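You operate a simulated robot arm through the tools that you are given. There is no shell and no other tool. Be economical: measure what you need, move in short steps, check, and stop when the job is done.

You run a simulated robot arm. Do the job below in one go: nothing can be reset, and whatever is moved stays where it is left.

## Task
Put the small purple bobbin on the pale table away on the grey workbench. Take the small empty bobbin from the floor of the packing tray and put it on the right pane of the flat light box. Fetch the card tube labelled "6" from the floor of the packing tray and set it on the middle pane of the flat light box. Put the wax block in the pale tray. Open the right tall door, put the cedar block on the black table away on the second shelf from the bottom of the tall cupboard and shut the door again. Take the large wax block and leave it on the small table. Put the small orange bobbin on the steel counter away on the grey workbench. Take the soap carton from the steel counter and leave it on the top of the end block. Take the black-cap bobbin and put it in the shallow basket. Put the white-cap bobbin on the feed belt of the carder. Do these in any order. Set down upright: card tube, cedar block, soap carton, white-cap bobbin.
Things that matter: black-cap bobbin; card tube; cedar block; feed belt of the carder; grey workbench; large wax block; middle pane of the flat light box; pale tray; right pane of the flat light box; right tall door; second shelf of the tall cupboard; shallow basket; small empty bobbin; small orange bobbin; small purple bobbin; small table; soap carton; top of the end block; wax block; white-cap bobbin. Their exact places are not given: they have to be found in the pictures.

Only the result counts: the job must be done as asked and must still hold three seconds after the hand-in. Knocking over, shifting, dropping, spilling or breaking anything else fails it. Lids that push on must go on centred and level and be pressed home; caps that screw on are set level and turned clockwise until they are tight.

## Robot
A 7-joint arm with a vacuum gripper on a trunk, on a base that drives. Base frame: it is fixed to the floor where the robot stands at the start and does not move with it; the origin is under the middle of the robot, x ahead of it, y to its left, z up. Units: m, degrees, N and s.
Its first joint turns from -69.0 to 172.0 degrees. Places, roughly: black-cap bobbin (7x7x11 cm) [-3.2, -3.7, 0.8]; card tube [0.5, -1, 0.75]; cedar block [-7, -1.25, 0.75]; feed belt of the carder (15x23 cm) [-2.36, -3.48, 0.8]; grey workbench [-10, -0.5, 0.8]; large wax block (6x4x3 cm) [-6.5, -3.8, 0.8]; middle pane of the flat light box (16x21 cm) [0.44, 0.32, 0.86]; pale tray (29x21x9 cm) [-9.9, 0.4, 0.7]; right pane of the flat light box (16x21 cm) [0.44, 0.16, 0.86]; right tall door [0.6, 5.8, 1]; second shelf of the tall cupboard [0.8, 6.1, 0.6]; shallow basket (18x40x5 cm) [-2.3, -3.5, 0.2]; small empty bobbin (4x4x4 cm) [0.6, -1, 0.8]; small orange bobbin (4x4x4 cm) [-6.6, -3.9, 0.8]; small purple bobbin (4x4x4 cm) [0.5, -0.2, 0.8]; small table [-6.2, -0.7, 0.8]; soap carton [-6, -3.75, 0.75]; top of the end block [-2.9, -0.9, 0.2]; wax block (5x8x4 cm) [-6, -1, 0.8]; white-cap bobbin (7x7x11 cm) [-3.2, -3.5, 0.8]. Payload 1.06 kg.
Tool frame: the origin (TCP) lies in the middle of the cups' lips, and z points out of the cups. The gripper has 1 cup of 0.024 m across, covering 0.024 by 0.024 m (tool x, y); the bellows give 0.008 m. With the vacuum on, a cup seals on a smooth face that it is pressed against (1 to 4 N); it does not hold porous or soft things. The pull reaches 23 N.
Orientation is that of the tool frame in the base frame, as [roll, pitch, yaw] about the fixed x, y, z axes, in that order (R = Rz(yaw) Ry(pitch) Rx(roll)). With the cups facing straight down, the tool's x points along the base's -x, its y along +y and its z along -z.

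## Interface
- The arm moves only by the tool apply_moves. Its argument "rows" is a list of rows, each an object of numbers (a shift or turn left out is 0, a gripper value left out holds the last): "x", "y", "z": the shift along the tool's x, y, z in units of 250 mm (1.0 is 250 mm); "rx", "ry", "rz": the turn, a rotation vector about the tool's x, y, z in units of 180 degrees (1.0 is 180 degrees); "valve": the vacuum: 1 switches it on, 0 off. In form: [{"x": .., "y": .., "z": .., "rx": .., "ry": .., "rz": .., "valve": ..}, ...]. A call has 1 to 20 rows; each row is the pose to reach, as a shift and turn from the pose commanded when the call began, along the tool's axes at that moment. A call with a number of a shift or a turn outside -1 to 1 is refused whole. Rows are played at 5 a second. More than 0.05 m and 8.6 degrees between two rows, or a gripper value outside its range, and nothing of the call is played. Where a pose cannot be reached the arm comes as near as it can. A force on the tool above 40 N (or 10 N above the force at the start of the call, whichever is more), or a blocked arm, ends the call early, and 0.2 s more pass. The pull builds up within a second once a cup has sealed. Time passes only in rows, and 0.2 s behind the last, so rows that repeat a pose give it time. The reply holds the time, the measured pose of the TCP, the force on the tool along the base axes and the pull of the vacuum, in the units named above and with some noise, with the torque about the TCP (base axes, N m) and any sound that the robot's microphone picked up.
- Cameras (640 x 400 px; columns grow to the right, rows downward): "scene" is now at [0.2015, 0.0121, 1.2181]; the picture's right is [0.14, -0.99, 0.00], its down [-0.33, -0.05, -0.94] and it looks along [0.93, 0.14, -0.33] (base axes); focal length 214 px, centre (320, 200). "wrist" rides on the gripper at [0.078, 0.019, -0.096] in the tool frame; the picture's right is [-0.24, 0.97, 0.00], its down [-0.71, -0.17, -0.69] and it looks along [-0.67, -0.16, 0.73] (tool axes); focal length 243 px, centre (320, 200).
- camera(camera): a new picture of that camera. It takes no simulated time.
- lift_body(by): slides the trunk up (or, below 0, down) by that many m; the arm and the scene camera ride with it, the base frame stays. It gives what a move gives, with no picture.
- base_move(legs): drives the robot by 1 to 6 legs, each [ahead, left, turn to the left] in m, m and degrees, along the robot's own axes; the way and the turn of a leg run together, so that a leg with both is an arc; at most 1.5 m and 180 degrees a leg. The arm and the cameras ride along, it lands a little off, and it stops where it bumps. It gives what a move gives.
- pan_tilt(pan, tilt): turns the head with the scene camera to pan (to the left, within 80 degrees either way) and tilt (down, from -29 to 69), counted from straight ahead of the robot. It gives what a move gives.
- locate(camera, pixels): for up to 12 pixels [column, row] of the newest picture of that camera ("zoom" is the newest enlarged one), the place [x, y, z] in the base frame of the surface seen there, good to about 0.002 m, but the place of the scene camera against the robot may be out by one fixed shift of up to 0.025 m in any direction. It takes no simulated time.
- close_up(camera, box): a new picture of the part [left, top, right, bottom] of that camera's present view, enlarged. It takes no simulated time.
- job_done(): hands the job in; it is judged then, once.

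Go step by step. Measure first, check grasps and placings, and put right what went wrong. The budget is 364 turns and 306 pictures, counting those below and the enlarged ones. Unless the task says otherwise, let go and move clear before handing in.

The tools are called after "Request:" as name(argument=value, ...) on one line, values as JSON. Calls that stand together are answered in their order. apply_moves: Moves the arm, as the interface text tells. Its arguments: {"type":"object","properties":{"rows":{"type":"array"}},"required":["rows"]} The other tools are called the same way: lift_body (by) slides the trunk up or down; base_move (legs) drives the base; pan_tilt (pan, tilt) turns the head that bears the scene camera; camera (camera) takes a picture; locate (camera, pixels) gives the place of the surface under pixels of a picture; close_up (camera, box) takes an enlarged picture of a part of a camera's view; job_done () hands the job in.

At the start:

```text
time: 0.0
position: [0.3175, 0.0875, 1.1677]
orientation: [-180.0, 0.0, 180.0]
contact_force: [0.0, 0.9, -0.7]
ft_torque: [0.0, -0.01, 0.04]
pull: 0.1
trunk travel left (down, up): [-0.35, 0.142]
robot x, y, heading: [0.0004, -0.0016, -0.2]
head pan, tilt: [8.2, 19.5]
```

scene: 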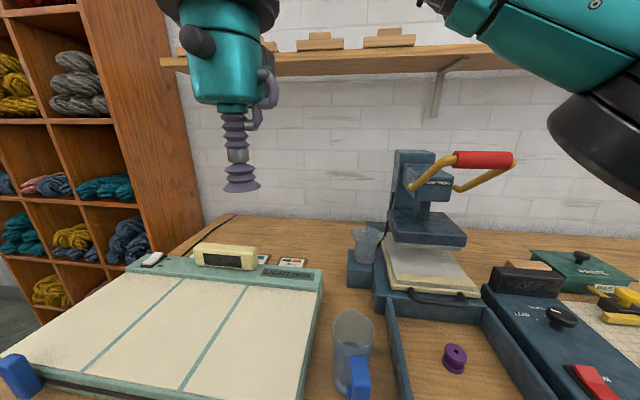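
wrist: 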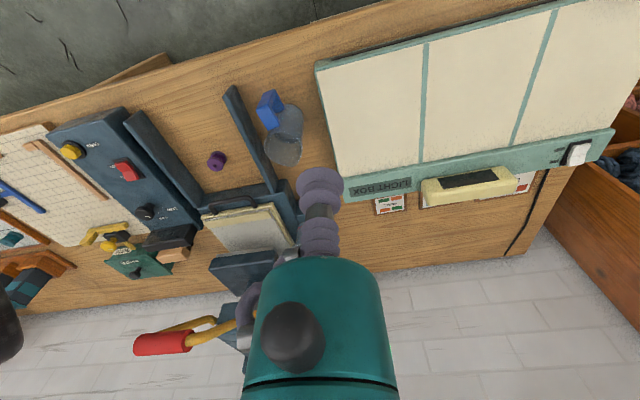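

The scene shows the light box on the left and the purple bobbin at about (455,358) inside a press frame. I'll measure these first.

Request:
locate(camera="scene", pixels=[[455, 348], [455, 358], [150, 320], [260, 340], [60, 330], [440, 390], [355, 370], [424, 390], [545, 390], [520, 330], [232, 262], [430, 280]])

Request:
pan_tilt(pan=-50, tilt=30)

Request:
camera(camera="scene")

```text
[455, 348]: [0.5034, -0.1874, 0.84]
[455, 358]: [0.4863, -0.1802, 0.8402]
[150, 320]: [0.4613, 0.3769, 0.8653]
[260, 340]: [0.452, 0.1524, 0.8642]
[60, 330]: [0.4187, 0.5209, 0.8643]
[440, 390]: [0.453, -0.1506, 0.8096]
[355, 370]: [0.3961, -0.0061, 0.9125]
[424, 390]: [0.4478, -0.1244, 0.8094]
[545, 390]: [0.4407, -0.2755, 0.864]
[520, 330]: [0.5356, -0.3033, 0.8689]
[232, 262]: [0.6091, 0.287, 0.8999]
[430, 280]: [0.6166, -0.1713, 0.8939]
```

```text
time: 1.3
position: [0.3174, 0.0875, 1.1673]
orientation: [-179.9, 0.0, -179.9]
contact_force: [0.7, 0.7, -0.3]
ft_torque: [-0.01, -0.03, 0.0]
pull: 0.0
trunk travel left (down, up): [-0.35, 0.142]
robot x, y, heading: [0.0013, -0.0012, 0.1]
head pan, tilt: [-50.0, 30.0]
```

```text
303 pictures are left
```

scene: 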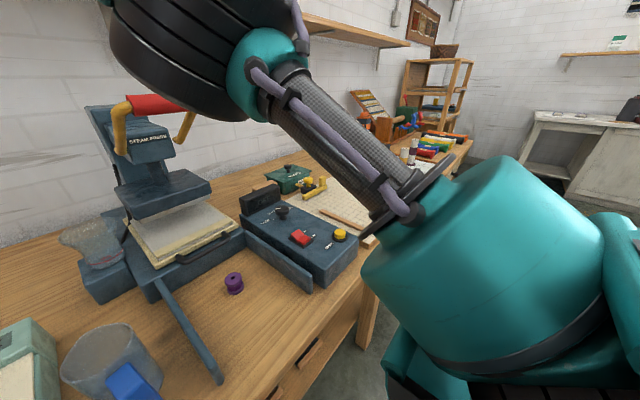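

The arm hides some of the view. Now a close look at the bobbin at (233,283) and the right part of the table.

Request:
close_up(camera="scene", box=[180, 250, 290, 320])

Request:
close_up(camera="scene", box=[280, 40, 480, 200])

```text
5.71 times, centred on (235, 285) of scene
```

zoom: 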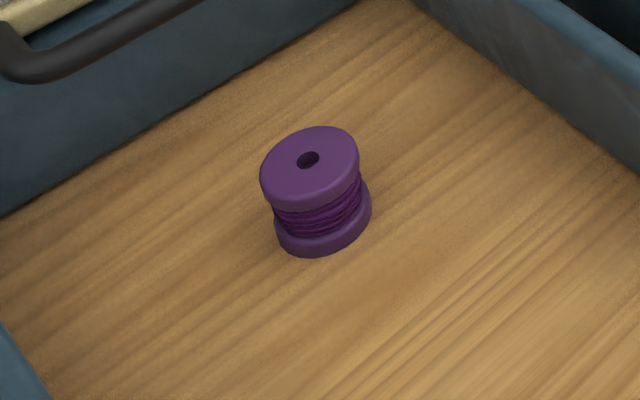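

```text
2.50 times, centred on (380, 120) of scene
```

zoom: 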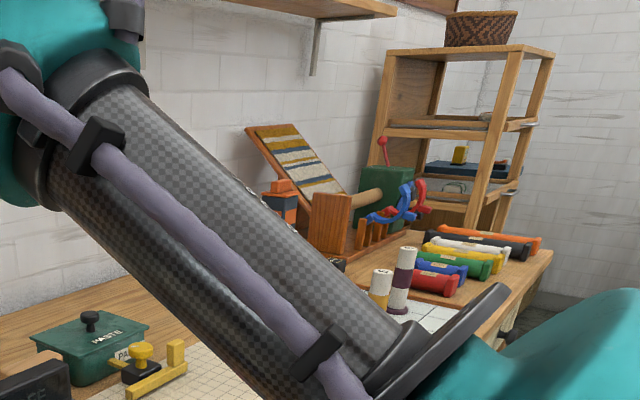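

The bobbin has a flat top with a small hole. I'll test the arm's reach at this height by moving it partway toward the bobbin.

Request:
apply_moves(rows=[{"y": -0.16}, {"y": -0.32}, {"y": -0.48}, {"y": -0.64}, {"y": -0.8}, {"y": -0.8, "x": -0.16}, {"y": -0.8, "x": -0.32}, {"y": -0.8, "x": -0.4}])

Request:
pan_tilt(pan=0, tilt=40)

Request:
camera(camera="scene")

Request:
camera(camera="wrist")

```text
time: 2.4
position: [0.3196, -0.0889, 1.165]
orientation: [179.8, 0.0, 178.5]
contact_force: [27.7, 6.8, 11.5]
ft_torque: [-0.56, 4.15, -1.3]
pull: 0.2
trunk travel left (down, up): [-0.35, 0.142]
robot x, y, heading: [-0.001, -0.0001, -0.0]
head pan, tilt: [-50.0, 30.0]
stopped in row 5: the force on the tool passed its limit at 50 N (the readings are from after the stop); the commanded pose is now the measured one
```

```text
time: 3.6
position: [0.3222, -0.0896, 1.1616]
orientation: [-179.6, 0.5, 178.0]
contact_force: [61.1, 30.5, -38.1]
ft_torque: [-4.06, 2.17, -4.65]
pull: 0.1
trunk travel left (down, up): [-0.35, 0.142]
robot x, y, heading: [-0.0008, -0.0018, 0.2]
head pan, tilt: [0.0, 40.0]
```

```text
300 pictures are left
```

scene: 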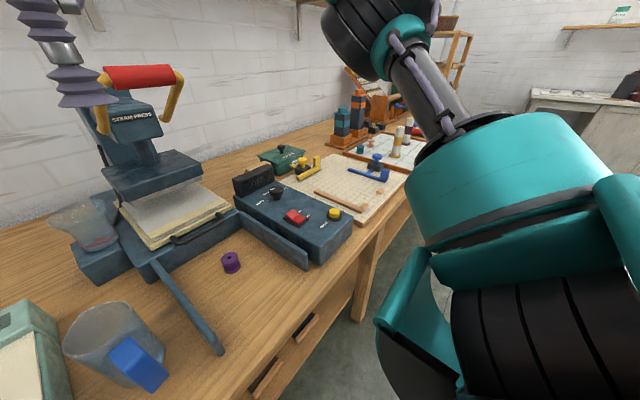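

```text
299 pictures are left
```

wrist: 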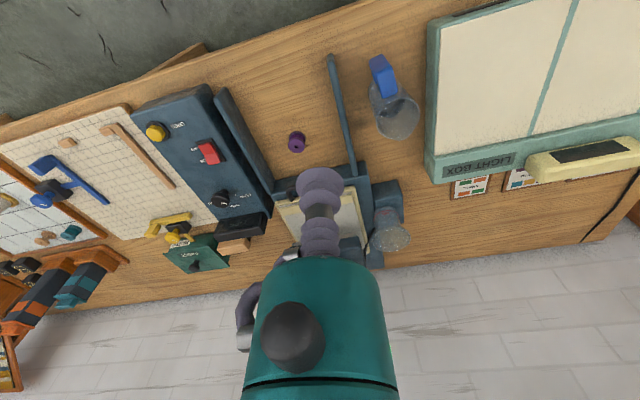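

The force arose with the wrist close to the head camera, so the two are probably touching. I'll back the arm off forward and up-left, then check the head.

Request:
apply_moves(rows=[{"y": 0.1, "x": -0.04}, {"y": 0.2, "x": -0.15}, {"y": 0.2, "x": -0.3}, {"y": 0.2, "x": -0.4}])

Request:
pan_tilt(pan=0, tilt=35)

Request:
camera(camera="scene")

```text
time: 4.6
position: [0.4185, -0.0429, 1.1668]
orientation: [179.9, 0.2, 179.0]
contact_force: [0.0, -0.2, 0.4]
ft_torque: [-0.03, 0.0, 0.0]
pull: 0.1
trunk travel left (down, up): [-0.35, 0.142]
robot x, y, heading: [-0.0009, 0.0, 0.2]
head pan, tilt: [0.0, 40.0]
```

```text
time: 5.3
position: [0.4175, -0.0413, 1.1663]
orientation: [-180.0, 0.2, 179.1]
contact_force: [-0.2, -0.4, 0.5]
ft_torque: [0.02, 0.01, -0.03]
pull: 0.0
trunk travel left (down, up): [-0.35, 0.142]
robot x, y, heading: [-0.0014, -0.001, -0.1]
head pan, tilt: [0.0, 35.0]
```

```text
298 pictures are left
```

scene: 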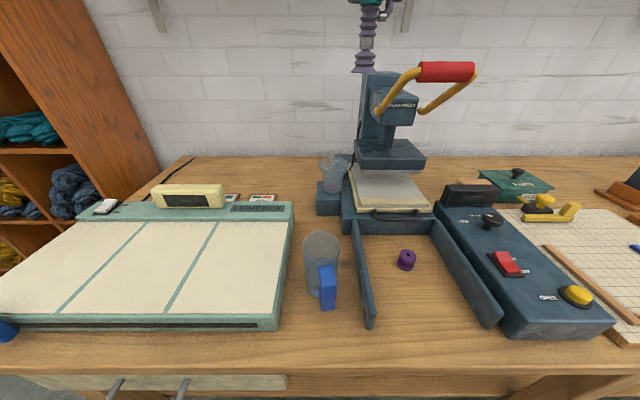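

The head is free again. Now I'll locate the table edge, the press handle and the bobbin with both cameras.

Request:
camera(camera="wrist")

Request:
locate(camera="scene", pixels=[[405, 253], [404, 258], [320, 378], [450, 72], [370, 320], [490, 315], [400, 155], [440, 225], [362, 55], [320, 390], [400, 290]])

```text
297 pictures are left
```

wrist: 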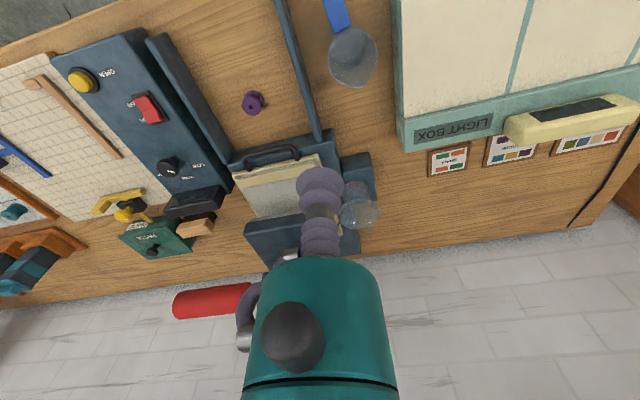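

```text
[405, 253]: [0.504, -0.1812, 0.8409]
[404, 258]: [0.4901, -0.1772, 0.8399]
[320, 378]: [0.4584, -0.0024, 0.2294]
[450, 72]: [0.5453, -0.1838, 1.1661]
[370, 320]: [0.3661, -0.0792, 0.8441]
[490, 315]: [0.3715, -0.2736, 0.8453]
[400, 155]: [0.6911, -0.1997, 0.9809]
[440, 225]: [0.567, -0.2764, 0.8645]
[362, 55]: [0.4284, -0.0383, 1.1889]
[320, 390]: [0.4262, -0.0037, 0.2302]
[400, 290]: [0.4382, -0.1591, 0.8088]
```

Request:
locate(camera="wrist", pixels=[[252, 101], [246, 97], [258, 97], [252, 94], [240, 300], [320, 185], [180, 310], [340, 60]])

Request:
pan_tilt(pan=-10, tilt=-5)

Request:
camera(camera="scene")

```text
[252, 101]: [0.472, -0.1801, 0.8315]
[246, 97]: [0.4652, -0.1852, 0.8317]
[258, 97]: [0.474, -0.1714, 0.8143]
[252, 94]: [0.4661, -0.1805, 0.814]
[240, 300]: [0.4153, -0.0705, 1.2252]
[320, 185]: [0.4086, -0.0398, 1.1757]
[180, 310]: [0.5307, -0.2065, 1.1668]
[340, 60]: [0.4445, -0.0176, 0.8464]
```

```text
time: 6.3
position: [0.4189, -0.0427, 1.1665]
orientation: [-180.0, 0.2, 179.0]
contact_force: [0.3, -0.5, -0.2]
ft_torque: [-0.03, -0.02, 0.01]
pull: 0.1
trunk travel left (down, up): [-0.35, 0.142]
robot x, y, heading: [0.0003, -0.0007, 0.0]
head pan, tilt: [-10.0, -5.0]
```

```text
296 pictures are left
```

scene: 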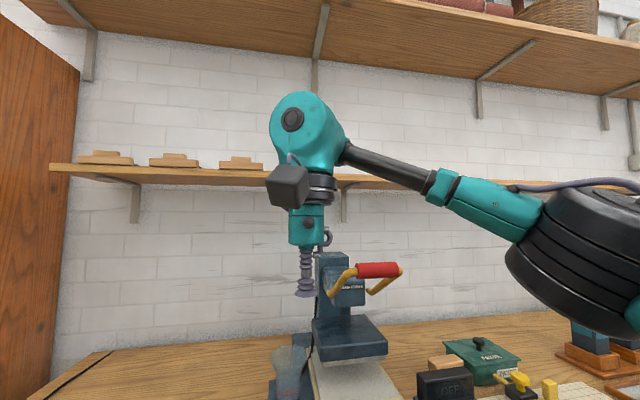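

Request:
locate(camera="scene", pixels=[[293, 120], [310, 150], [287, 187], [306, 230], [305, 275], [380, 165], [480, 205], [377, 270], [377, 276], [345, 275], [580, 250], [335, 155]])

Request:
close_up(camera="wrist", box=[212, 76, 292, 126])

```text
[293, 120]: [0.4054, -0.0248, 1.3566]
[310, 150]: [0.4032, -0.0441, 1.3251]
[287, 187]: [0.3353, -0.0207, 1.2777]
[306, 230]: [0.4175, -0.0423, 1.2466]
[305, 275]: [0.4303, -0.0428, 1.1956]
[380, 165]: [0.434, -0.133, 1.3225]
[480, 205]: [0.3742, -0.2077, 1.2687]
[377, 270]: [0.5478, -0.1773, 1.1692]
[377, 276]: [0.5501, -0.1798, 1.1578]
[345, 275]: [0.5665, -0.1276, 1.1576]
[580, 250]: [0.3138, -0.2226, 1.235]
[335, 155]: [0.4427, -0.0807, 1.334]
```

```text
8.00 times, centred on (252, 101) of wrist
```

zoom: 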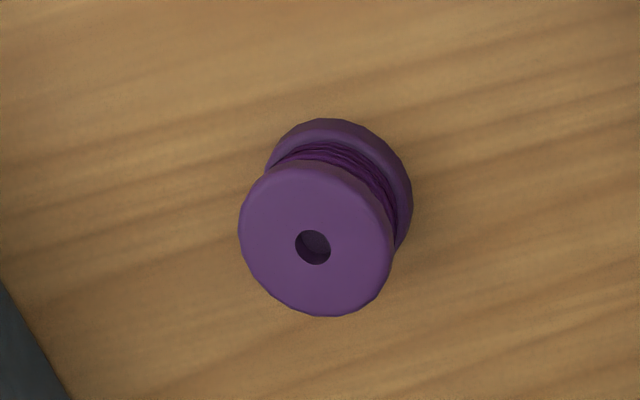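

Request:
locate(camera="zoom", pixels=[[313, 247], [285, 247], [345, 247], [313, 220], [313, 275], [245, 240], [388, 240], [320, 314], [310, 165]])

```text
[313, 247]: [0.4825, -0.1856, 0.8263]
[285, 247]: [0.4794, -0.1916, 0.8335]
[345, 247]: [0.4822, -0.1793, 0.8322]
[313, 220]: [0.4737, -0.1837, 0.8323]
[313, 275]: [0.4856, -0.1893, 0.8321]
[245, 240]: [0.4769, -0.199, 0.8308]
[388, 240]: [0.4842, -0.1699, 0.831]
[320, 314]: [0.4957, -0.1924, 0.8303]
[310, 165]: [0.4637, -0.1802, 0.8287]
```

The wrist puts the bobbin's top centre at about (0.4805,-0.186,0.833), so the scene camera reads about (+0.016,+0.005,+0.008) too much. Before driving to the packing tray I'll look right with the arm clear.

Request:
pan_tilt(pan=-70, tilt=30)

Request:
camera(camera="scene")

Request:
pan_tilt(pan=-30, tilt=60)

Request:
camera(camera="scene")

```text
time: 7.6
position: [0.4187, -0.0417, 1.1654]
orientation: [180.0, 0.1, 178.8]
contact_force: [0.0, 0.0, -0.9]
ft_torque: [-0.01, 0.02, 0.02]
pull: 0.1
trunk travel left (down, up): [-0.35, 0.142]
robot x, y, heading: [-0.0003, 0.0008, 0.1]
head pan, tilt: [-70.0, 30.0]
```

```text
294 pictures are left
```

scene: 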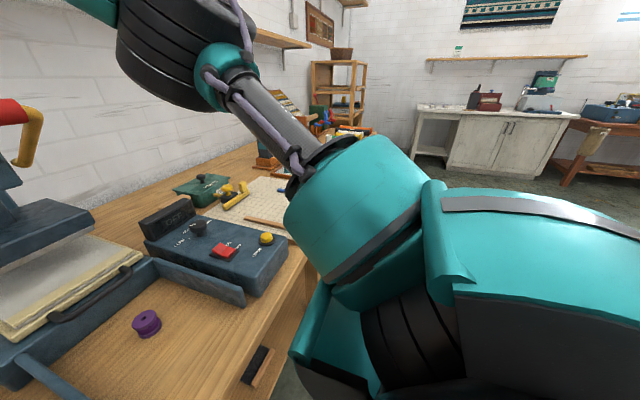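

```text
time: 8.7
position: [0.4184, -0.0422, 1.1673]
orientation: [180.0, 0.1, 178.8]
contact_force: [0.3, 0.7, 0.0]
ft_torque: [-0.04, 0.03, 0.0]
pull: 0.1
trunk travel left (down, up): [-0.35, 0.142]
robot x, y, heading: [0.0018, 0.0009, -0.0]
head pan, tilt: [-30.0, 60.0]
```

```text
293 pictures are left
```

scene: 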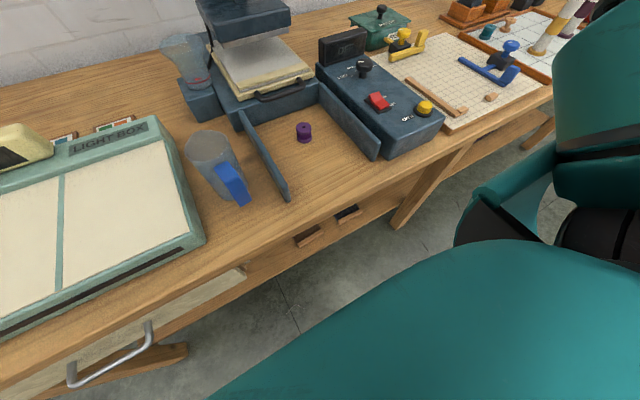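

Request:
locate(camera="scene", pixels=[[280, 254], [450, 148], [105, 344], [400, 260], [520, 260], [470, 200], [560, 120], [520, 60], [570, 40], [565, 30], [120, 360]])

Request:
close_up(camera="scene", box=[400, 0, 600, 125])

```text
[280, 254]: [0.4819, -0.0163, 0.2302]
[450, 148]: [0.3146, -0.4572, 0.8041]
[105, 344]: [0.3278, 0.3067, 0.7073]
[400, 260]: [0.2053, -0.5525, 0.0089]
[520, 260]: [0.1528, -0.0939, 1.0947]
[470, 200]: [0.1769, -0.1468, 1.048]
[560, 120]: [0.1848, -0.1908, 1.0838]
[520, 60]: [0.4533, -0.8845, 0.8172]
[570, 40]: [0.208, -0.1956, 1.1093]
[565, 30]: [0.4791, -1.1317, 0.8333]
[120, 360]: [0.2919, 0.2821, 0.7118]
```

```text
3.20 times, centred on (500, 62) of scene
```

zoom: 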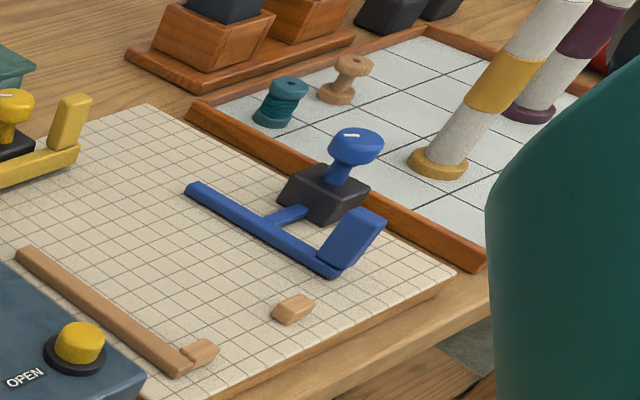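

The tray lies to the right at about y -0.75 to -1.2, with upright tubes in it. I'll draw the arm in a little and drive right 0.6 m, then look again.

Request:
apply_moves(rows=[{"y": 0.15}, {"y": 0.3}, {"y": 0.45, "x": 0.05}, {"y": 0.5, "x": 0.2}, {"y": 0.5, "x": 0.3}])

Request:
base_move(legs=[[0, -0.6, 0]])

Request:
pan_tilt(pan=0, tilt=30)

Request:
camera(camera="scene")

```text
time: 9.9
position: [0.3448, 0.0848, 1.1639]
orientation: [179.9, 0.1, 179.0]
contact_force: [-0.3, -0.7, -0.3]
ft_torque: [0.02, 0.02, 0.03]
pull: 0.1
trunk travel left (down, up): [-0.35, 0.142]
robot x, y, heading: [-0.0021, 0.0011, -0.0]
head pan, tilt: [-30.0, 60.0]
```

```text
time: 15.7
position: [0.3479, -0.5129, 1.1636]
orientation: [179.9, 0.2, 179.5]
contact_force: [0.2, 0.7, -0.7]
ft_torque: [-0.01, 0.02, -0.03]
pull: 0.0
trunk travel left (down, up): [-0.35, 0.142]
robot x, y, heading: [0.0032, -0.6076, 0.6]
head pan, tilt: [-30.0, 60.0]
```

```text
time: 16.6
position: [0.3481, -0.5142, 1.1636]
orientation: [-180.0, 0.2, 179.5]
contact_force: [1.4, -0.3, 0.2]
ft_torque: [-0.01, 0.0, -0.01]
pull: 0.0
trunk travel left (down, up): [-0.35, 0.142]
robot x, y, heading: [0.0029, -0.5996, 0.6]
head pan, tilt: [0.0, 30.0]
```

```text
291 pictures are left
```

scene: 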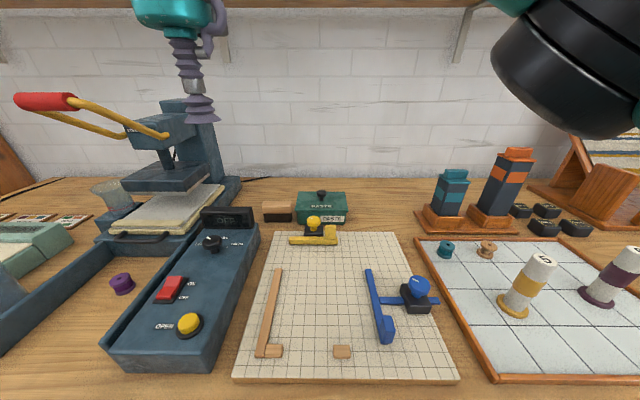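

Request:
locate(camera="scene", pixels=[[486, 245], [541, 260], [515, 305], [618, 260], [445, 248], [515, 152], [452, 175], [560, 375], [575, 75], [420, 295]])

Request:
close_up(camera="scene", box=[420, 220, 640, 357])

```text
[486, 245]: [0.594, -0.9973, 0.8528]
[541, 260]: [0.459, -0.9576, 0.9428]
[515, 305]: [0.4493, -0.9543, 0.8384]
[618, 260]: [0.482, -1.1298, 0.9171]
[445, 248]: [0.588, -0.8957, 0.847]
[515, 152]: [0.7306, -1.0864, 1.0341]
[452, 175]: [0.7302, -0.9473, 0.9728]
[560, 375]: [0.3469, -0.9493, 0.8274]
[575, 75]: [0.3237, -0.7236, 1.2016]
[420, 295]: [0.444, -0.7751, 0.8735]
```

```text
2.91 times, centred on (530, 288) of scene
```

zoom: 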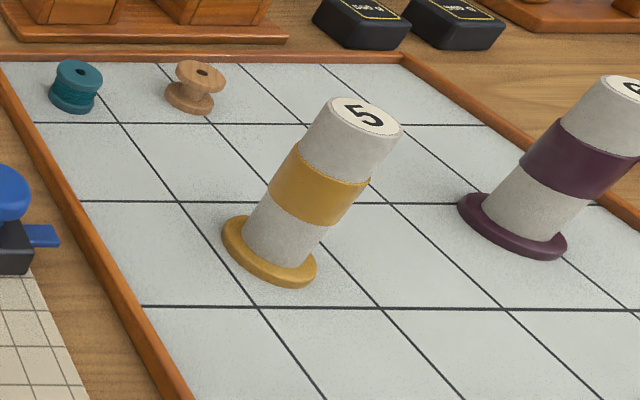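

The yellow tube is "5". The purple one (top at 618,260) is probably "6", and the tan empty bobbin is at (486,245). I'll drive right 0.4 m and look with the wrist camera.

Request:
base_move(legs=[[0, -0.4, 0]])

Request:
camera(camera="scene")

Request:
camera(camera="wrist")

```text
time: 20.7
position: [0.3506, -0.9128, 1.1656]
orientation: [180.0, 0.1, 179.5]
contact_force: [-0.2, 0.7, 0.7]
ft_torque: [0.02, -0.02, -0.02]
pull: 0.1
trunk travel left (down, up): [-0.35, 0.142]
robot x, y, heading: [0.0067, -0.9998, 0.3]
head pan, tilt: [0.0, 30.0]
```

```text
289 pictures are left
```

scene: 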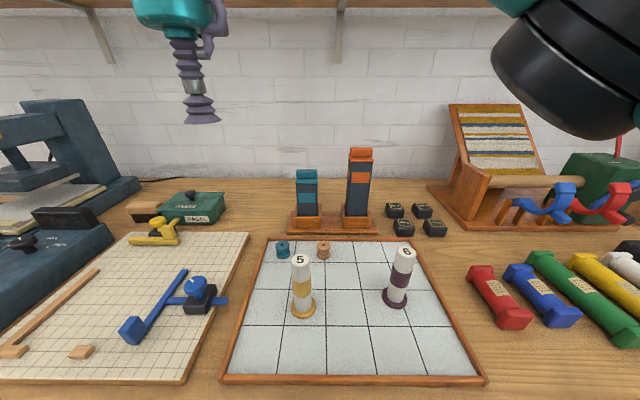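

```text
288 pictures are left
```

wrist: 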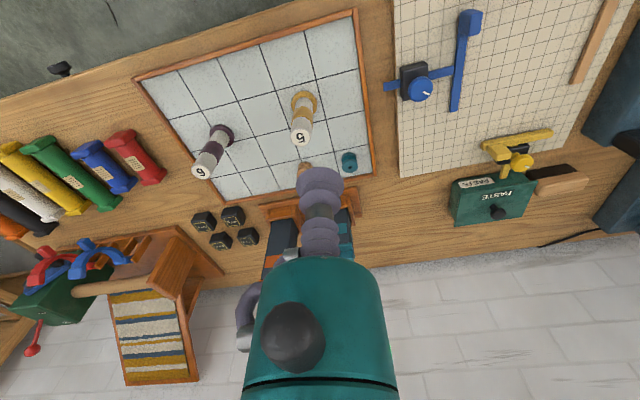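

Request:
close_up(camera="wrist", box=[170, 100, 330, 200])

```text
4.00 times, centred on (250, 150) of wrist
```

zoom: 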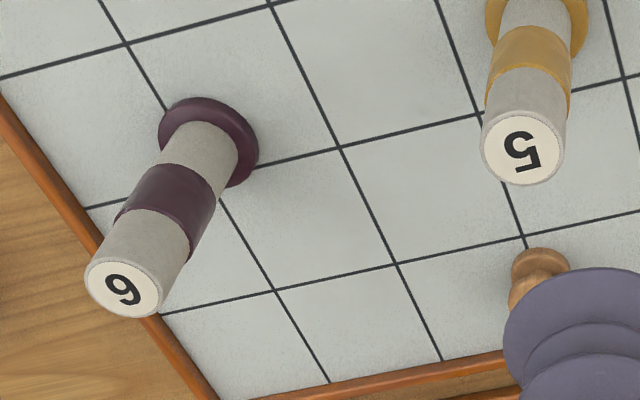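

Request:
locate(camera="zoom", pixels=[[124, 290], [100, 290], [148, 290], [124, 275], [124, 305], [524, 150], [540, 265], [206, 140]])

Request:
locate(camera="scene", pixels=[[405, 252], [300, 259], [323, 242], [282, 243], [570, 110], [500, 60], [283, 253]])

```text
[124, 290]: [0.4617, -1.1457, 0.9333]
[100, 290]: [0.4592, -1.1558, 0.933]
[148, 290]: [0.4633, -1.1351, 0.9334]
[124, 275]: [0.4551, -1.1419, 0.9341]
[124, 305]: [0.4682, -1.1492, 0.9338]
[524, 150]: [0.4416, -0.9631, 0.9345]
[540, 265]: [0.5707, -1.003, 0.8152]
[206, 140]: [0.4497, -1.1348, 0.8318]
```

```text
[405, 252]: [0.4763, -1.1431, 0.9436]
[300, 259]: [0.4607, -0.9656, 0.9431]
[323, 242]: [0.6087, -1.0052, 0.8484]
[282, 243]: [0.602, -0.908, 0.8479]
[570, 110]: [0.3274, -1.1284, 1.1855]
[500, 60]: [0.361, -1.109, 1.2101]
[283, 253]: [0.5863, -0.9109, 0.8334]
```

Tube 6's top centre is at (0.462,-1.1455,0.9335). I'll drive 0.2 m more to the right so it sits in the arm's comfortable zone, then bring the tool over it.

Request:
base_move(legs=[[0, -0.2, 0]])

Request:
apply_moves(rows=[{"x": -0.15}, {"x": -0.3}, {"x": -0.45}])

Request:
camera(camera="wrist")

Request:
camera(camera="scene")

```text
time: 23.0
position: [0.3517, -1.1135, 1.1645]
orientation: [-179.9, 0.1, 179.3]
contact_force: [-0.1, 0.0, -0.2]
ft_torque: [0.0, -0.02, 0.01]
pull: 0.0
trunk travel left (down, up): [-0.35, 0.142]
robot x, y, heading: [0.0088, -1.2014, 0.5]
head pan, tilt: [0.0, 30.0]
```

```text
time: 23.8
position: [0.4667, -1.1142, 1.1651]
orientation: [-179.9, 0.2, 179.3]
contact_force: [0.4, 0.0, 0.3]
ft_torque: [-0.02, -0.02, 0.01]
pull: 0.1
trunk travel left (down, up): [-0.35, 0.142]
robot x, y, heading: [0.0048, -1.1987, 0.6]
head pan, tilt: [0.0, 30.0]
```

```text
286 pictures are left
```

wrist: 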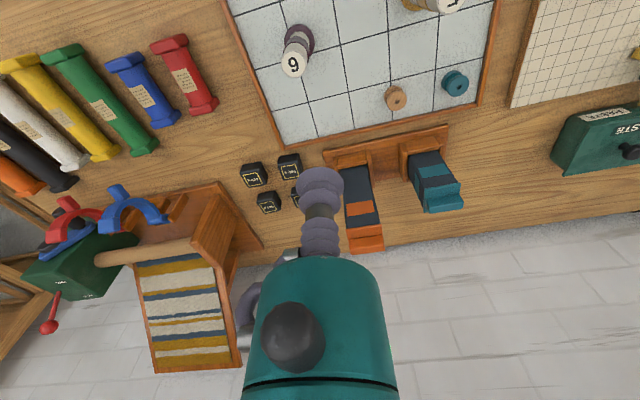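

```text
285 pictures are left
```

scene: 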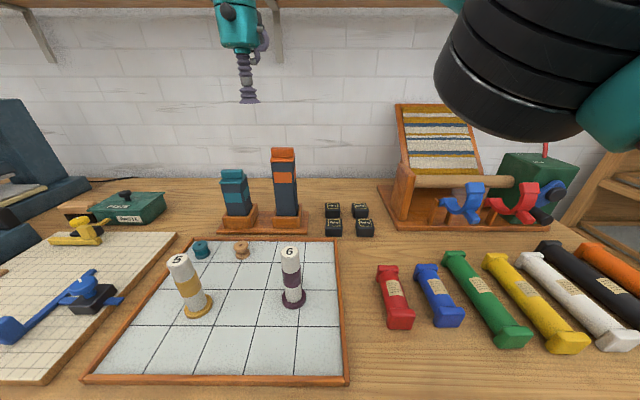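

The arm reached the commanded place. Relocating the tube top at (294,64) and the bobbin at (397,98).

Request:
close_up(camera="wrist", box=[254, 39, 334, 89])

Request:
locate(camera="zoom", pixels=[[320, 200], [310, 210], [300, 200], [320, 220]])

Request:
close_up(camera="wrist", box=[357, 73, 437, 123])

Request:
locate(camera="zoom", pixels=[[320, 200], [310, 210], [320, 230], [300, 200]])

```text
8.00 times, centred on (294, 64) of wrist
```

zoom: 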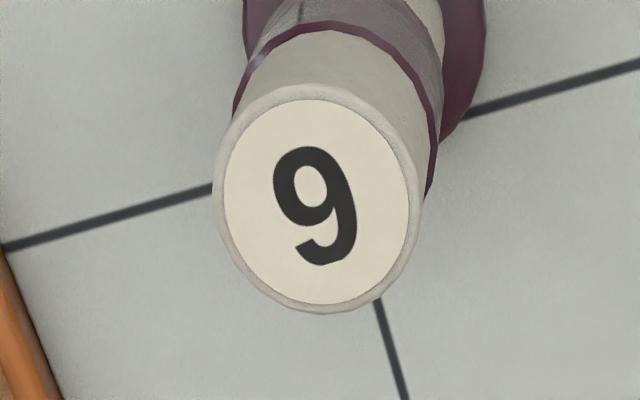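

```text
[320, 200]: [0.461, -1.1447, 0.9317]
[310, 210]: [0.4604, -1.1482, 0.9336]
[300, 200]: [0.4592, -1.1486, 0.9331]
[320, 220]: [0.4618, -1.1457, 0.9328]
```

```text
8.00 times, centred on (397, 98) of wrist
```

zoom: 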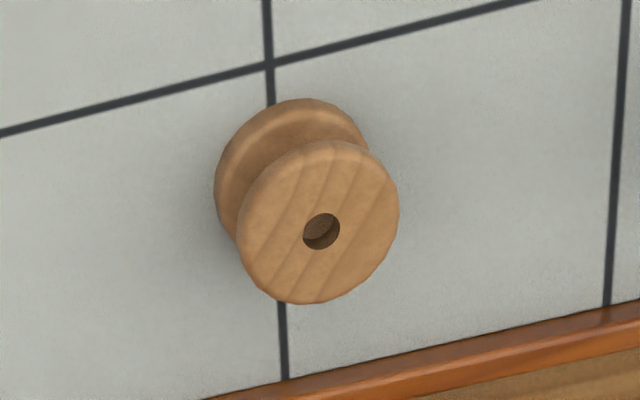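

```text
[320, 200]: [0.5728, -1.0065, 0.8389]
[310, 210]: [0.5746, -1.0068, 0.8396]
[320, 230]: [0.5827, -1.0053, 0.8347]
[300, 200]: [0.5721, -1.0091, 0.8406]
```

From the robot's side the label reads 6, matching the way "5" reads. Centre the tool over it at (0.461,-1.145) and lower the trunk.

Request:
apply_moves(rows=[{"x": 0.023, "y": -0.124}, {"x": 0.023, "y": -0.124}])

Request:
lift_body(by=-0.15)

Request:
camera(camera="scene")

Request:
camera(camera="wrist")

```text
time: 24.4
position: [0.4596, -1.1467, 1.1647]
orientation: [180.0, 0.2, 179.3]
contact_force: [0.3, -0.3, 0.0]
ft_torque: [-0.04, 0.02, 0.0]
pull: 0.0
trunk travel left (down, up): [-0.35, 0.142]
robot x, y, heading: [0.0073, -1.2045, 0.8]
head pan, tilt: [0.0, 30.0]
```

```text
time: 26.2
position: [0.4586, -1.1448, 1.014]
orientation: [-179.9, 0.2, 179.3]
contact_force: [0.1, 0.7, -0.4]
ft_torque: [-0.01, 0.01, 0.02]
pull: 0.0
trunk travel left (down, up): [-0.2, 0.292]
robot x, y, heading: [0.0093, -1.199, 0.3]
head pan, tilt: [0.0, 30.0]
```

```text
282 pictures are left
```

scene: 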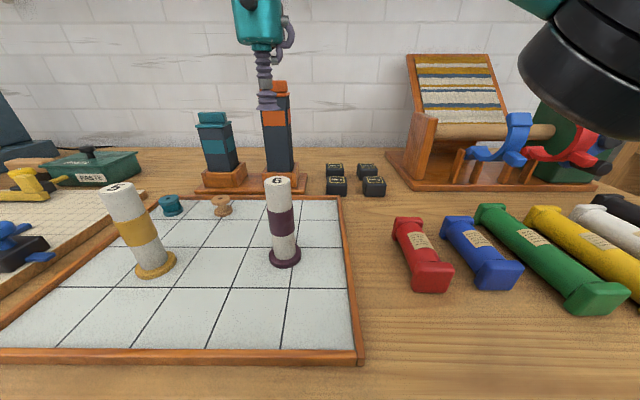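

```text
281 pictures are left
```

wrist: 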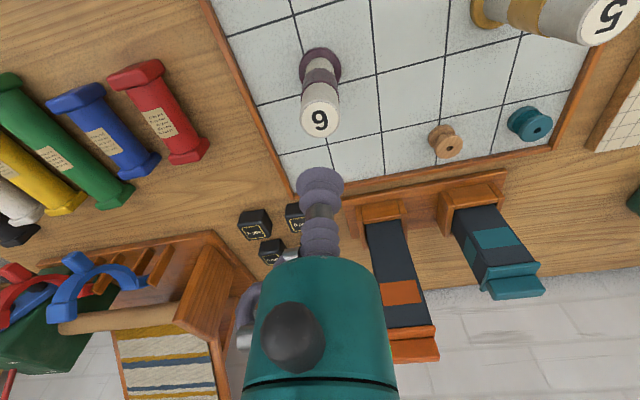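

Request:
apply_moves(rows=[{"z": 0.15, "valve": 1}, {"z": 0.27}, {"z": 0.3}, {"z": 0.32}, {"z": 0.332}, {"z": 0.332}, {"z": 0.332}])

```text
time: 27.8
position: [0.4585, -1.1453, 0.932]
orientation: [179.9, 0.2, 179.3]
contact_force: [2.1, 0.0, 15.3]
ft_torque: [0.02, -0.02, -0.01]
pull: 22.8
trunk travel left (down, up): [-0.2, 0.292]
robot x, y, heading: [0.0091, -1.2007, 0.4]
head pan, tilt: [0.0, 30.0]
```

Pull is 22.8, so it has sealed. Lift it.

Request:
apply_moves(rows=[{"z": -0.08}, {"z": -0.2}, {"z": -0.33}])

Request:
lift_body(by=0.15)

Request:
apply_moves(rows=[{"x": 0.1, "y": 0.1}, {"x": 0.25, "y": 0.2}, {"x": 0.42, "y": 0.24}])

Request:
camera(camera="scene")

```text
time: 28.6
position: [0.4568, -1.145, 1.0115]
orientation: [180.0, 0.1, 179.3]
contact_force: [0.1, 0.5, -0.9]
ft_torque: [-0.01, 0.01, -0.01]
pull: 23.2
trunk travel left (down, up): [-0.2, 0.292]
robot x, y, heading: [0.0051, -1.2008, 0.4]
head pan, tilt: [0.0, 30.0]
```

```text
time: 30.3
position: [0.4585, -1.1469, 1.1627]
orientation: [-180.0, 0.1, 179.4]
contact_force: [0.3, 0.2, 0.2]
ft_torque: [0.02, -0.03, -0.02]
pull: 23.0
trunk travel left (down, up): [-0.35, 0.142]
robot x, y, heading: [0.0093, -1.2019, 0.7]
head pan, tilt: [0.0, 30.0]
```

```text
time: 31.1
position: [0.3537, -1.0825, 1.163]
orientation: [-179.9, 0.3, 179.3]
contact_force: [0.6, 0.2, -0.9]
ft_torque: [0.0, 0.0, -0.01]
pull: 22.7
trunk travel left (down, up): [-0.35, 0.142]
robot x, y, heading: [0.0044, -1.1967, 0.4]
head pan, tilt: [0.0, 30.0]
```

```text
280 pictures are left
```

scene: 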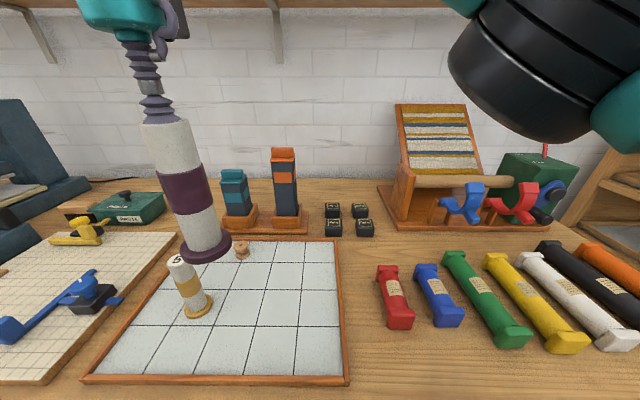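

Request:
base_move(legs=[[0, 1.0, 0], [0, 0.43, 0]])

Request:
camera(camera="scene")

Request:
camera(camera="wrist")

```text
time: 44.1
position: [0.3531, 0.3351, 1.1624]
orientation: [180.0, 0.2, 178.9]
contact_force: [1.1, -0.1, -0.9]
ft_torque: [0.01, -0.01, 0.01]
pull: 22.9
trunk travel left (down, up): [-0.35, 0.142]
robot x, y, heading: [0.0074, 0.2205, 0.0]
head pan, tilt: [0.0, 30.0]
```

```text
279 pictures are left
```

scene: 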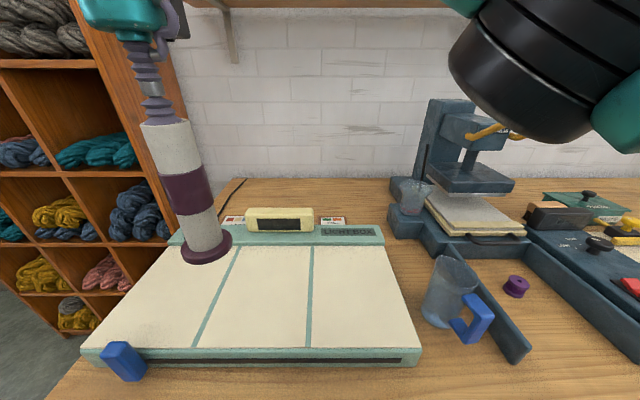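

```text
278 pictures are left
```

wrist: 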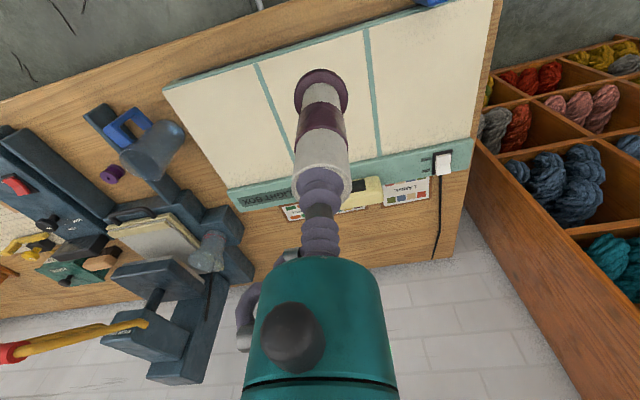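

Request:
locate(camera="scene", pixels=[[217, 296], [309, 296], [195, 345], [308, 345], [262, 350], [270, 250], [262, 300], [240, 250], [310, 250]])

Request:
locate(camera="wrist", pixels=[[270, 100], [370, 80], [290, 45], [280, 160]])

```text
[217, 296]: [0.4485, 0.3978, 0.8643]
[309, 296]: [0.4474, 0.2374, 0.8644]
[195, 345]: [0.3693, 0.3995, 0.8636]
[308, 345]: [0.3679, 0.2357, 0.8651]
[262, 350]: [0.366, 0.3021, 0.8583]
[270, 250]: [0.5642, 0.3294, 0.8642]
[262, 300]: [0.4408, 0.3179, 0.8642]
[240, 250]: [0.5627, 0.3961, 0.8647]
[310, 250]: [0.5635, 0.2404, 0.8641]
```

```text
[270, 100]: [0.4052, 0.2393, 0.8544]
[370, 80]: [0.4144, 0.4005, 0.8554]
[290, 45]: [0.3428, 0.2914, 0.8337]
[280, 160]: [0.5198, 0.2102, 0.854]
```

Middle pane centre is about (0.445,0.32) at z 0.855. Before lowering I check how low the shoulder cylinder is, since the mug is under it.

Request:
locate(camera="scene", pixels=[[520, 137], [560, 137], [465, 90], [600, 145], [630, 153], [590, 120], [448, 262], [460, 290], [465, 345]])

Request:
apply_moves(rows=[{"x": -0.15, "y": -0.03}, {"x": -0.3, "y": -0.06}, {"x": -0.345, "y": -0.054}])

```text
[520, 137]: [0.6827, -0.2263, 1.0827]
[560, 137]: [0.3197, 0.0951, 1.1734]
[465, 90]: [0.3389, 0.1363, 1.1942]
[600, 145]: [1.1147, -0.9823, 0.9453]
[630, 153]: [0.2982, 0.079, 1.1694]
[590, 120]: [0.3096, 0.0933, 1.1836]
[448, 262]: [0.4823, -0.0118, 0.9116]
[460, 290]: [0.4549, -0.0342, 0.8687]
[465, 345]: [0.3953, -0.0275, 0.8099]
```

```text
time: 44.9
position: [0.4381, 0.3199, 1.162]
orientation: [179.9, 0.3, 178.9]
contact_force: [0.1, -0.3, 0.4]
ft_torque: [-0.02, -0.01, 0.0]
pull: 22.8
trunk travel left (down, up): [-0.35, 0.142]
robot x, y, heading: [0.0061, 0.2173, -0.3]
head pan, tilt: [0.0, 30.0]
```

Request:
lift_body(by=-0.15)

Request:
apply_moves(rows=[{"z": 0.06}, {"z": 0.1}, {"z": 0.12}])

Request:
camera(camera="scene")

```text
time: 46.6
position: [0.4389, 0.3209, 1.0129]
orientation: [179.9, 0.1, 178.9]
contact_force: [0.1, -0.3, -0.6]
ft_torque: [0.0, -0.02, 0.0]
pull: 23.3
trunk travel left (down, up): [-0.2, 0.292]
robot x, y, heading: [0.0061, 0.2199, 0.1]
head pan, tilt: [0.0, 30.0]
```

```text
time: 47.4
position: [0.4384, 0.3209, 0.9827]
orientation: [179.9, 0.2, 178.7]
contact_force: [0.3, -0.8, -0.4]
ft_torque: [0.0, 0.0, 0.0]
pull: 22.8
trunk travel left (down, up): [-0.2, 0.292]
robot x, y, heading: [0.0046, 0.2188, -0.0]
head pan, tilt: [0.0, 30.0]
```

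```text
277 pictures are left
```

scene: 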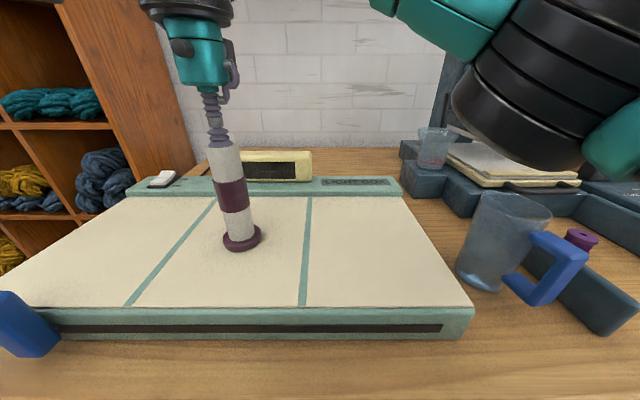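

Request:
apply_moves(rows=[{"z": 0.008}, {"z": 0.016}, {"z": 0.016}])

Request:
apply_moves(rows=[{"z": 0.008}, {"z": 0.016}, {"z": 0.016}])

```text
time: 48.2
position: [0.4386, 0.3206, 0.9792]
orientation: [179.9, 0.1, 178.8]
contact_force: [2.2, 0.0, 12.3]
ft_torque: [-0.03, -0.04, 0.01]
pull: 22.7
trunk travel left (down, up): [-0.2, 0.292]
robot x, y, heading: [0.0028, 0.2207, 0.2]
head pan, tilt: [0.0, 30.0]
```

```text
time: 49.0
position: [0.4388, 0.32, 0.9761]
orientation: [-180.0, 0.2, 178.9]
contact_force: [1.9, -0.9, 15.1]
ft_torque: [-0.01, 0.01, 0.04]
pull: 22.7
trunk travel left (down, up): [-0.2, 0.292]
robot x, y, heading: [0.0049, 0.2186, -0.2]
head pan, tilt: [0.0, 30.0]
```

Contact is firm at z 0.976. I release the vacuum, wait a moment and back off upward.

Request:
apply_moves(rows=[{"z": -0.01, "valve": 0}, {"z": -0.012}, {"z": -0.012}, {"z": -0.012}, {"z": -0.04}, {"z": -0.16}, {"z": -0.3}])

Request:
lift_body(by=0.15)

Request:
camera(camera="scene")

```text
time: 50.6
position: [0.4375, 0.3211, 1.0498]
orientation: [-179.9, 0.2, 178.8]
contact_force: [-0.3, 0.8, 1.8]
ft_torque: [-0.02, 0.04, 0.0]
pull: 0.1
trunk travel left (down, up): [-0.2, 0.292]
robot x, y, heading: [0.006, 0.2195, -0.3]
head pan, tilt: [0.0, 30.0]
```

```text
time: 52.4
position: [0.4391, 0.3202, 1.199]
orientation: [-180.0, 0.1, 178.8]
contact_force: [-1.2, -0.1, -0.7]
ft_torque: [-0.02, 0.03, 0.01]
pull: 0.0
trunk travel left (down, up): [-0.35, 0.142]
robot x, y, heading: [0.004, 0.2203, 0.1]
head pan, tilt: [0.0, 30.0]
```

```text
276 pictures are left
```

scene: 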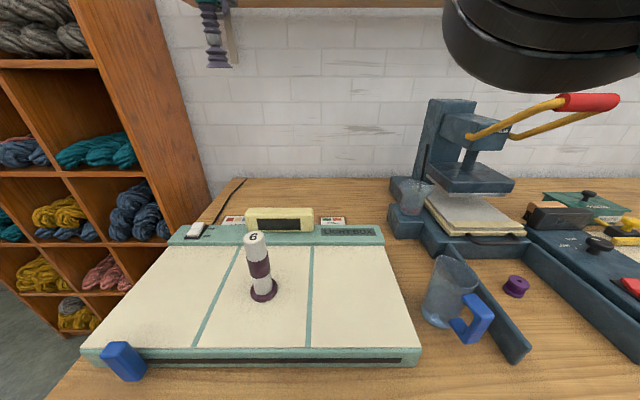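

Tube 6 stands upright in the middle pane at (262,270). Back to the tray for the tan bobbin.

Request:
apply_moves(rows=[{"x": 0.15}, {"x": 0.3}])

Request:
base_move(legs=[[0, -1.0, 0], [0, -0.33, 0]])

Request:
apply_moves(rows=[{"x": -0.15}, {"x": -0.3}, {"x": -0.45}, {"x": -0.6}, {"x": -0.75}])

Request:
camera(camera="wrist")

Request:
camera(camera="scene")

```text
time: 53.0
position: [0.362, 0.3197, 1.1997]
orientation: [179.9, 0.2, 178.8]
contact_force: [0.2, -0.2, 0.4]
ft_torque: [0.0, 0.0, 0.02]
pull: 0.0
trunk travel left (down, up): [-0.35, 0.142]
robot x, y, heading: [0.0064, 0.2207, 0.1]
head pan, tilt: [0.0, 30.0]
```

```text
time: 65.2
position: [0.3507, -1.0241, 1.1978]
orientation: [-180.0, 0.2, 178.4]
contact_force: [-0.6, -0.2, -0.4]
ft_torque: [-0.03, -0.01, -0.01]
pull: 0.0
trunk travel left (down, up): [-0.35, 0.142]
robot x, y, heading: [-0.006, -1.1226, -0.7]
head pan, tilt: [0.0, 30.0]
```

```text
time: 66.4
position: [0.4725, -1.0387, 1.1807]
orientation: [179.9, 0.1, 178.5]
contact_force: [-0.5, 0.7, 0.8]
ft_torque: [-0.01, 0.04, 0.03]
pull: 0.0
out of reach, approached as far as the arm can: row 3, 4, 5
trunk travel left (down, up): [-0.35, 0.142]
robot x, y, heading: [-0.005, -1.1204, -0.8]
head pan, tilt: [0.0, 30.0]
```

```text
275 pictures are left
```

wrist: 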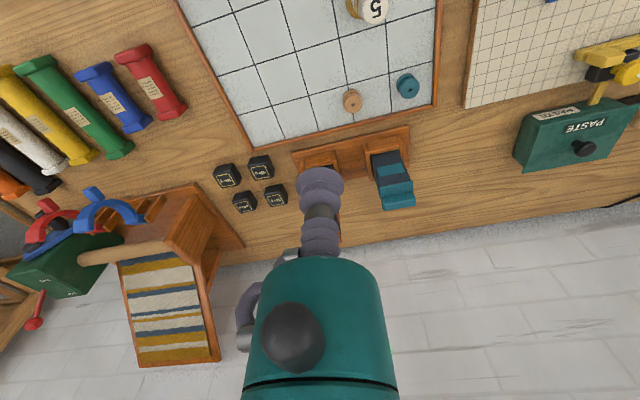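

```text
274 pictures are left
```

scene: 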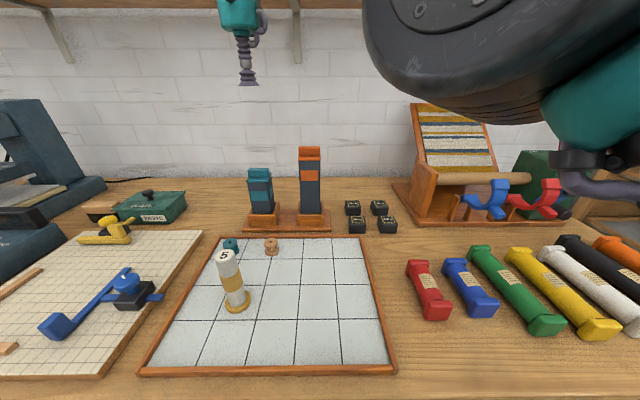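

Forward reach ends at about 0.477 m ahead of the robot on this line. I'll test whether there is more reach further to the right (in front of the shoulder).

Request:
apply_moves(rows=[{"y": -0.15}, {"y": -0.3}, {"y": -0.45}, {"y": -0.6}])

Request:
apply_moves(rows=[{"x": -0.12}, {"x": -0.24}, {"x": -0.36}])

Request:
pan_tilt(pan=30, tilt=69)

Request:
camera(camera="scene")

```text
time: 67.4
position: [0.4692, -1.1907, 1.1828]
orientation: [-180.0, 0.3, 178.5]
contact_force: [0.0, 0.5, -0.5]
ft_torque: [0.01, -0.02, -0.01]
pull: 0.0
trunk travel left (down, up): [-0.35, 0.142]
robot x, y, heading: [-0.0061, -1.125, -0.7]
head pan, tilt: [0.0, 30.0]
```

```text
time: 68.2
position: [0.5408, -1.1868, 1.1763]
orientation: [179.9, 0.4, 178.5]
contact_force: [0.4, 0.1, 0.0]
ft_torque: [-0.03, -0.01, 0.01]
pull: 0.0
out of reach, approached as far as the arm can: row 3
trunk travel left (down, up): [-0.35, 0.142]
robot x, y, heading: [-0.0092, -1.1209, -0.5]
head pan, tilt: [0.0, 30.0]
```

```text
time: 69.3
position: [0.5401, -1.1863, 1.1753]
orientation: [-180.0, 0.2, 178.4]
contact_force: [-0.9, 0.2, 1.1]
ft_torque: [0.03, -0.02, -0.03]
pull: 0.1
trunk travel left (down, up): [-0.35, 0.142]
robot x, y, heading: [-0.0033, -1.1202, -0.5]
head pan, tilt: [30.0, 68.8]
```

```text
273 pictures are left
```

scene: 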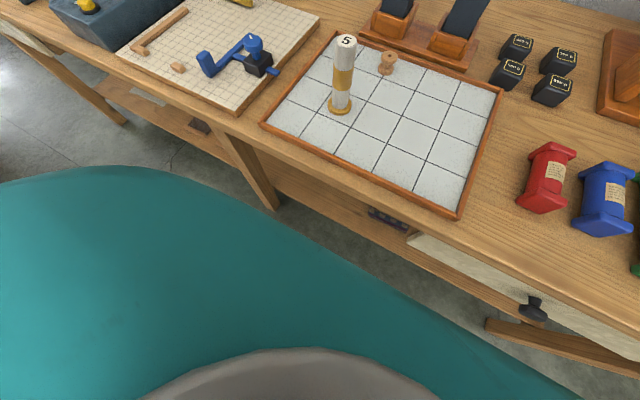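

More reach exists in front of the shoulder: 0.545 m ahead at y rel -0.065. Check the base-to-table clearance to see if it can drive closer.

Request:
locate(camera="scene", pixels=[[280, 235], [400, 290], [120, 175], [330, 260], [250, 250], [450, 240], [390, 215], [388, 60], [300, 380], [520, 380]])

Request:
pan_tilt(pan=-40, tilt=69)

Request:
camera(camera="scene")

```text
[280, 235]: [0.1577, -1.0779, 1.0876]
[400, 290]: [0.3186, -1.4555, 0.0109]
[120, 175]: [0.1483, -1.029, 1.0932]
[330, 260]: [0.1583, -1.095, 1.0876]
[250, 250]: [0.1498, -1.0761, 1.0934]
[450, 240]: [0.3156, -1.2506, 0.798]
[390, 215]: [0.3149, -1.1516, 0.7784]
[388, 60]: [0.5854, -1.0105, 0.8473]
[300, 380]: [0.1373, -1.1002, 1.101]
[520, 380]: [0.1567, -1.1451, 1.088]
```

```text
time: 70.7
position: [0.5399, -1.1881, 1.1742]
orientation: [-180.0, 0.1, 178.5]
contact_force: [-0.3, 1.0, -0.4]
ft_torque: [0.0, -0.02, 0.0]
pull: 0.0
trunk travel left (down, up): [-0.35, 0.142]
robot x, y, heading: [-0.0039, -1.123, -0.4]
head pan, tilt: [-40.0, 68.8]
```

```text
272 pictures are left
```

scene: 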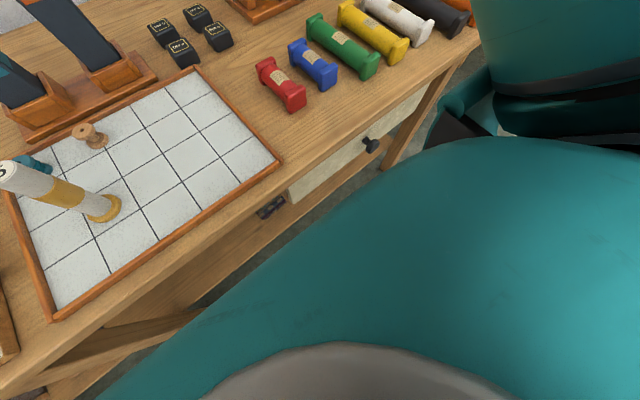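

Request:
base_move(legs=[[0, 0.25, 0.5], [0.05, 0, 0]])

Request:
camera(camera="wrist")

```text
time: 74.0
position: [0.5921, -0.9363, 1.1745]
orientation: [179.9, 0.2, 178.8]
contact_force: [0.3, 0.1, 0.2]
ft_torque: [0.04, -0.01, -0.01]
pull: 0.0
trunk travel left (down, up): [-0.35, 0.142]
robot x, y, heading: [0.046, -0.874, -0.1]
head pan, tilt: [-40.0, 68.8]
```

```text
271 pictures are left
```

wrist: 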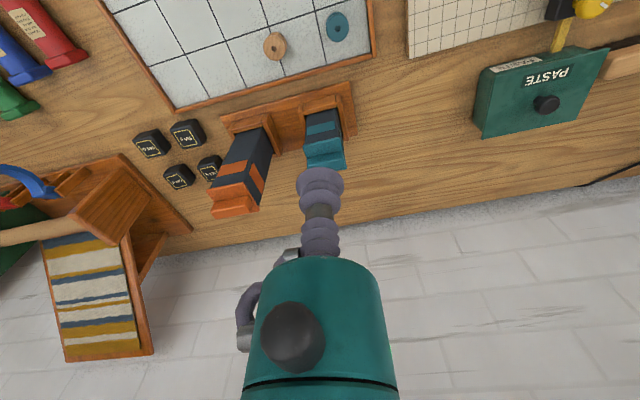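

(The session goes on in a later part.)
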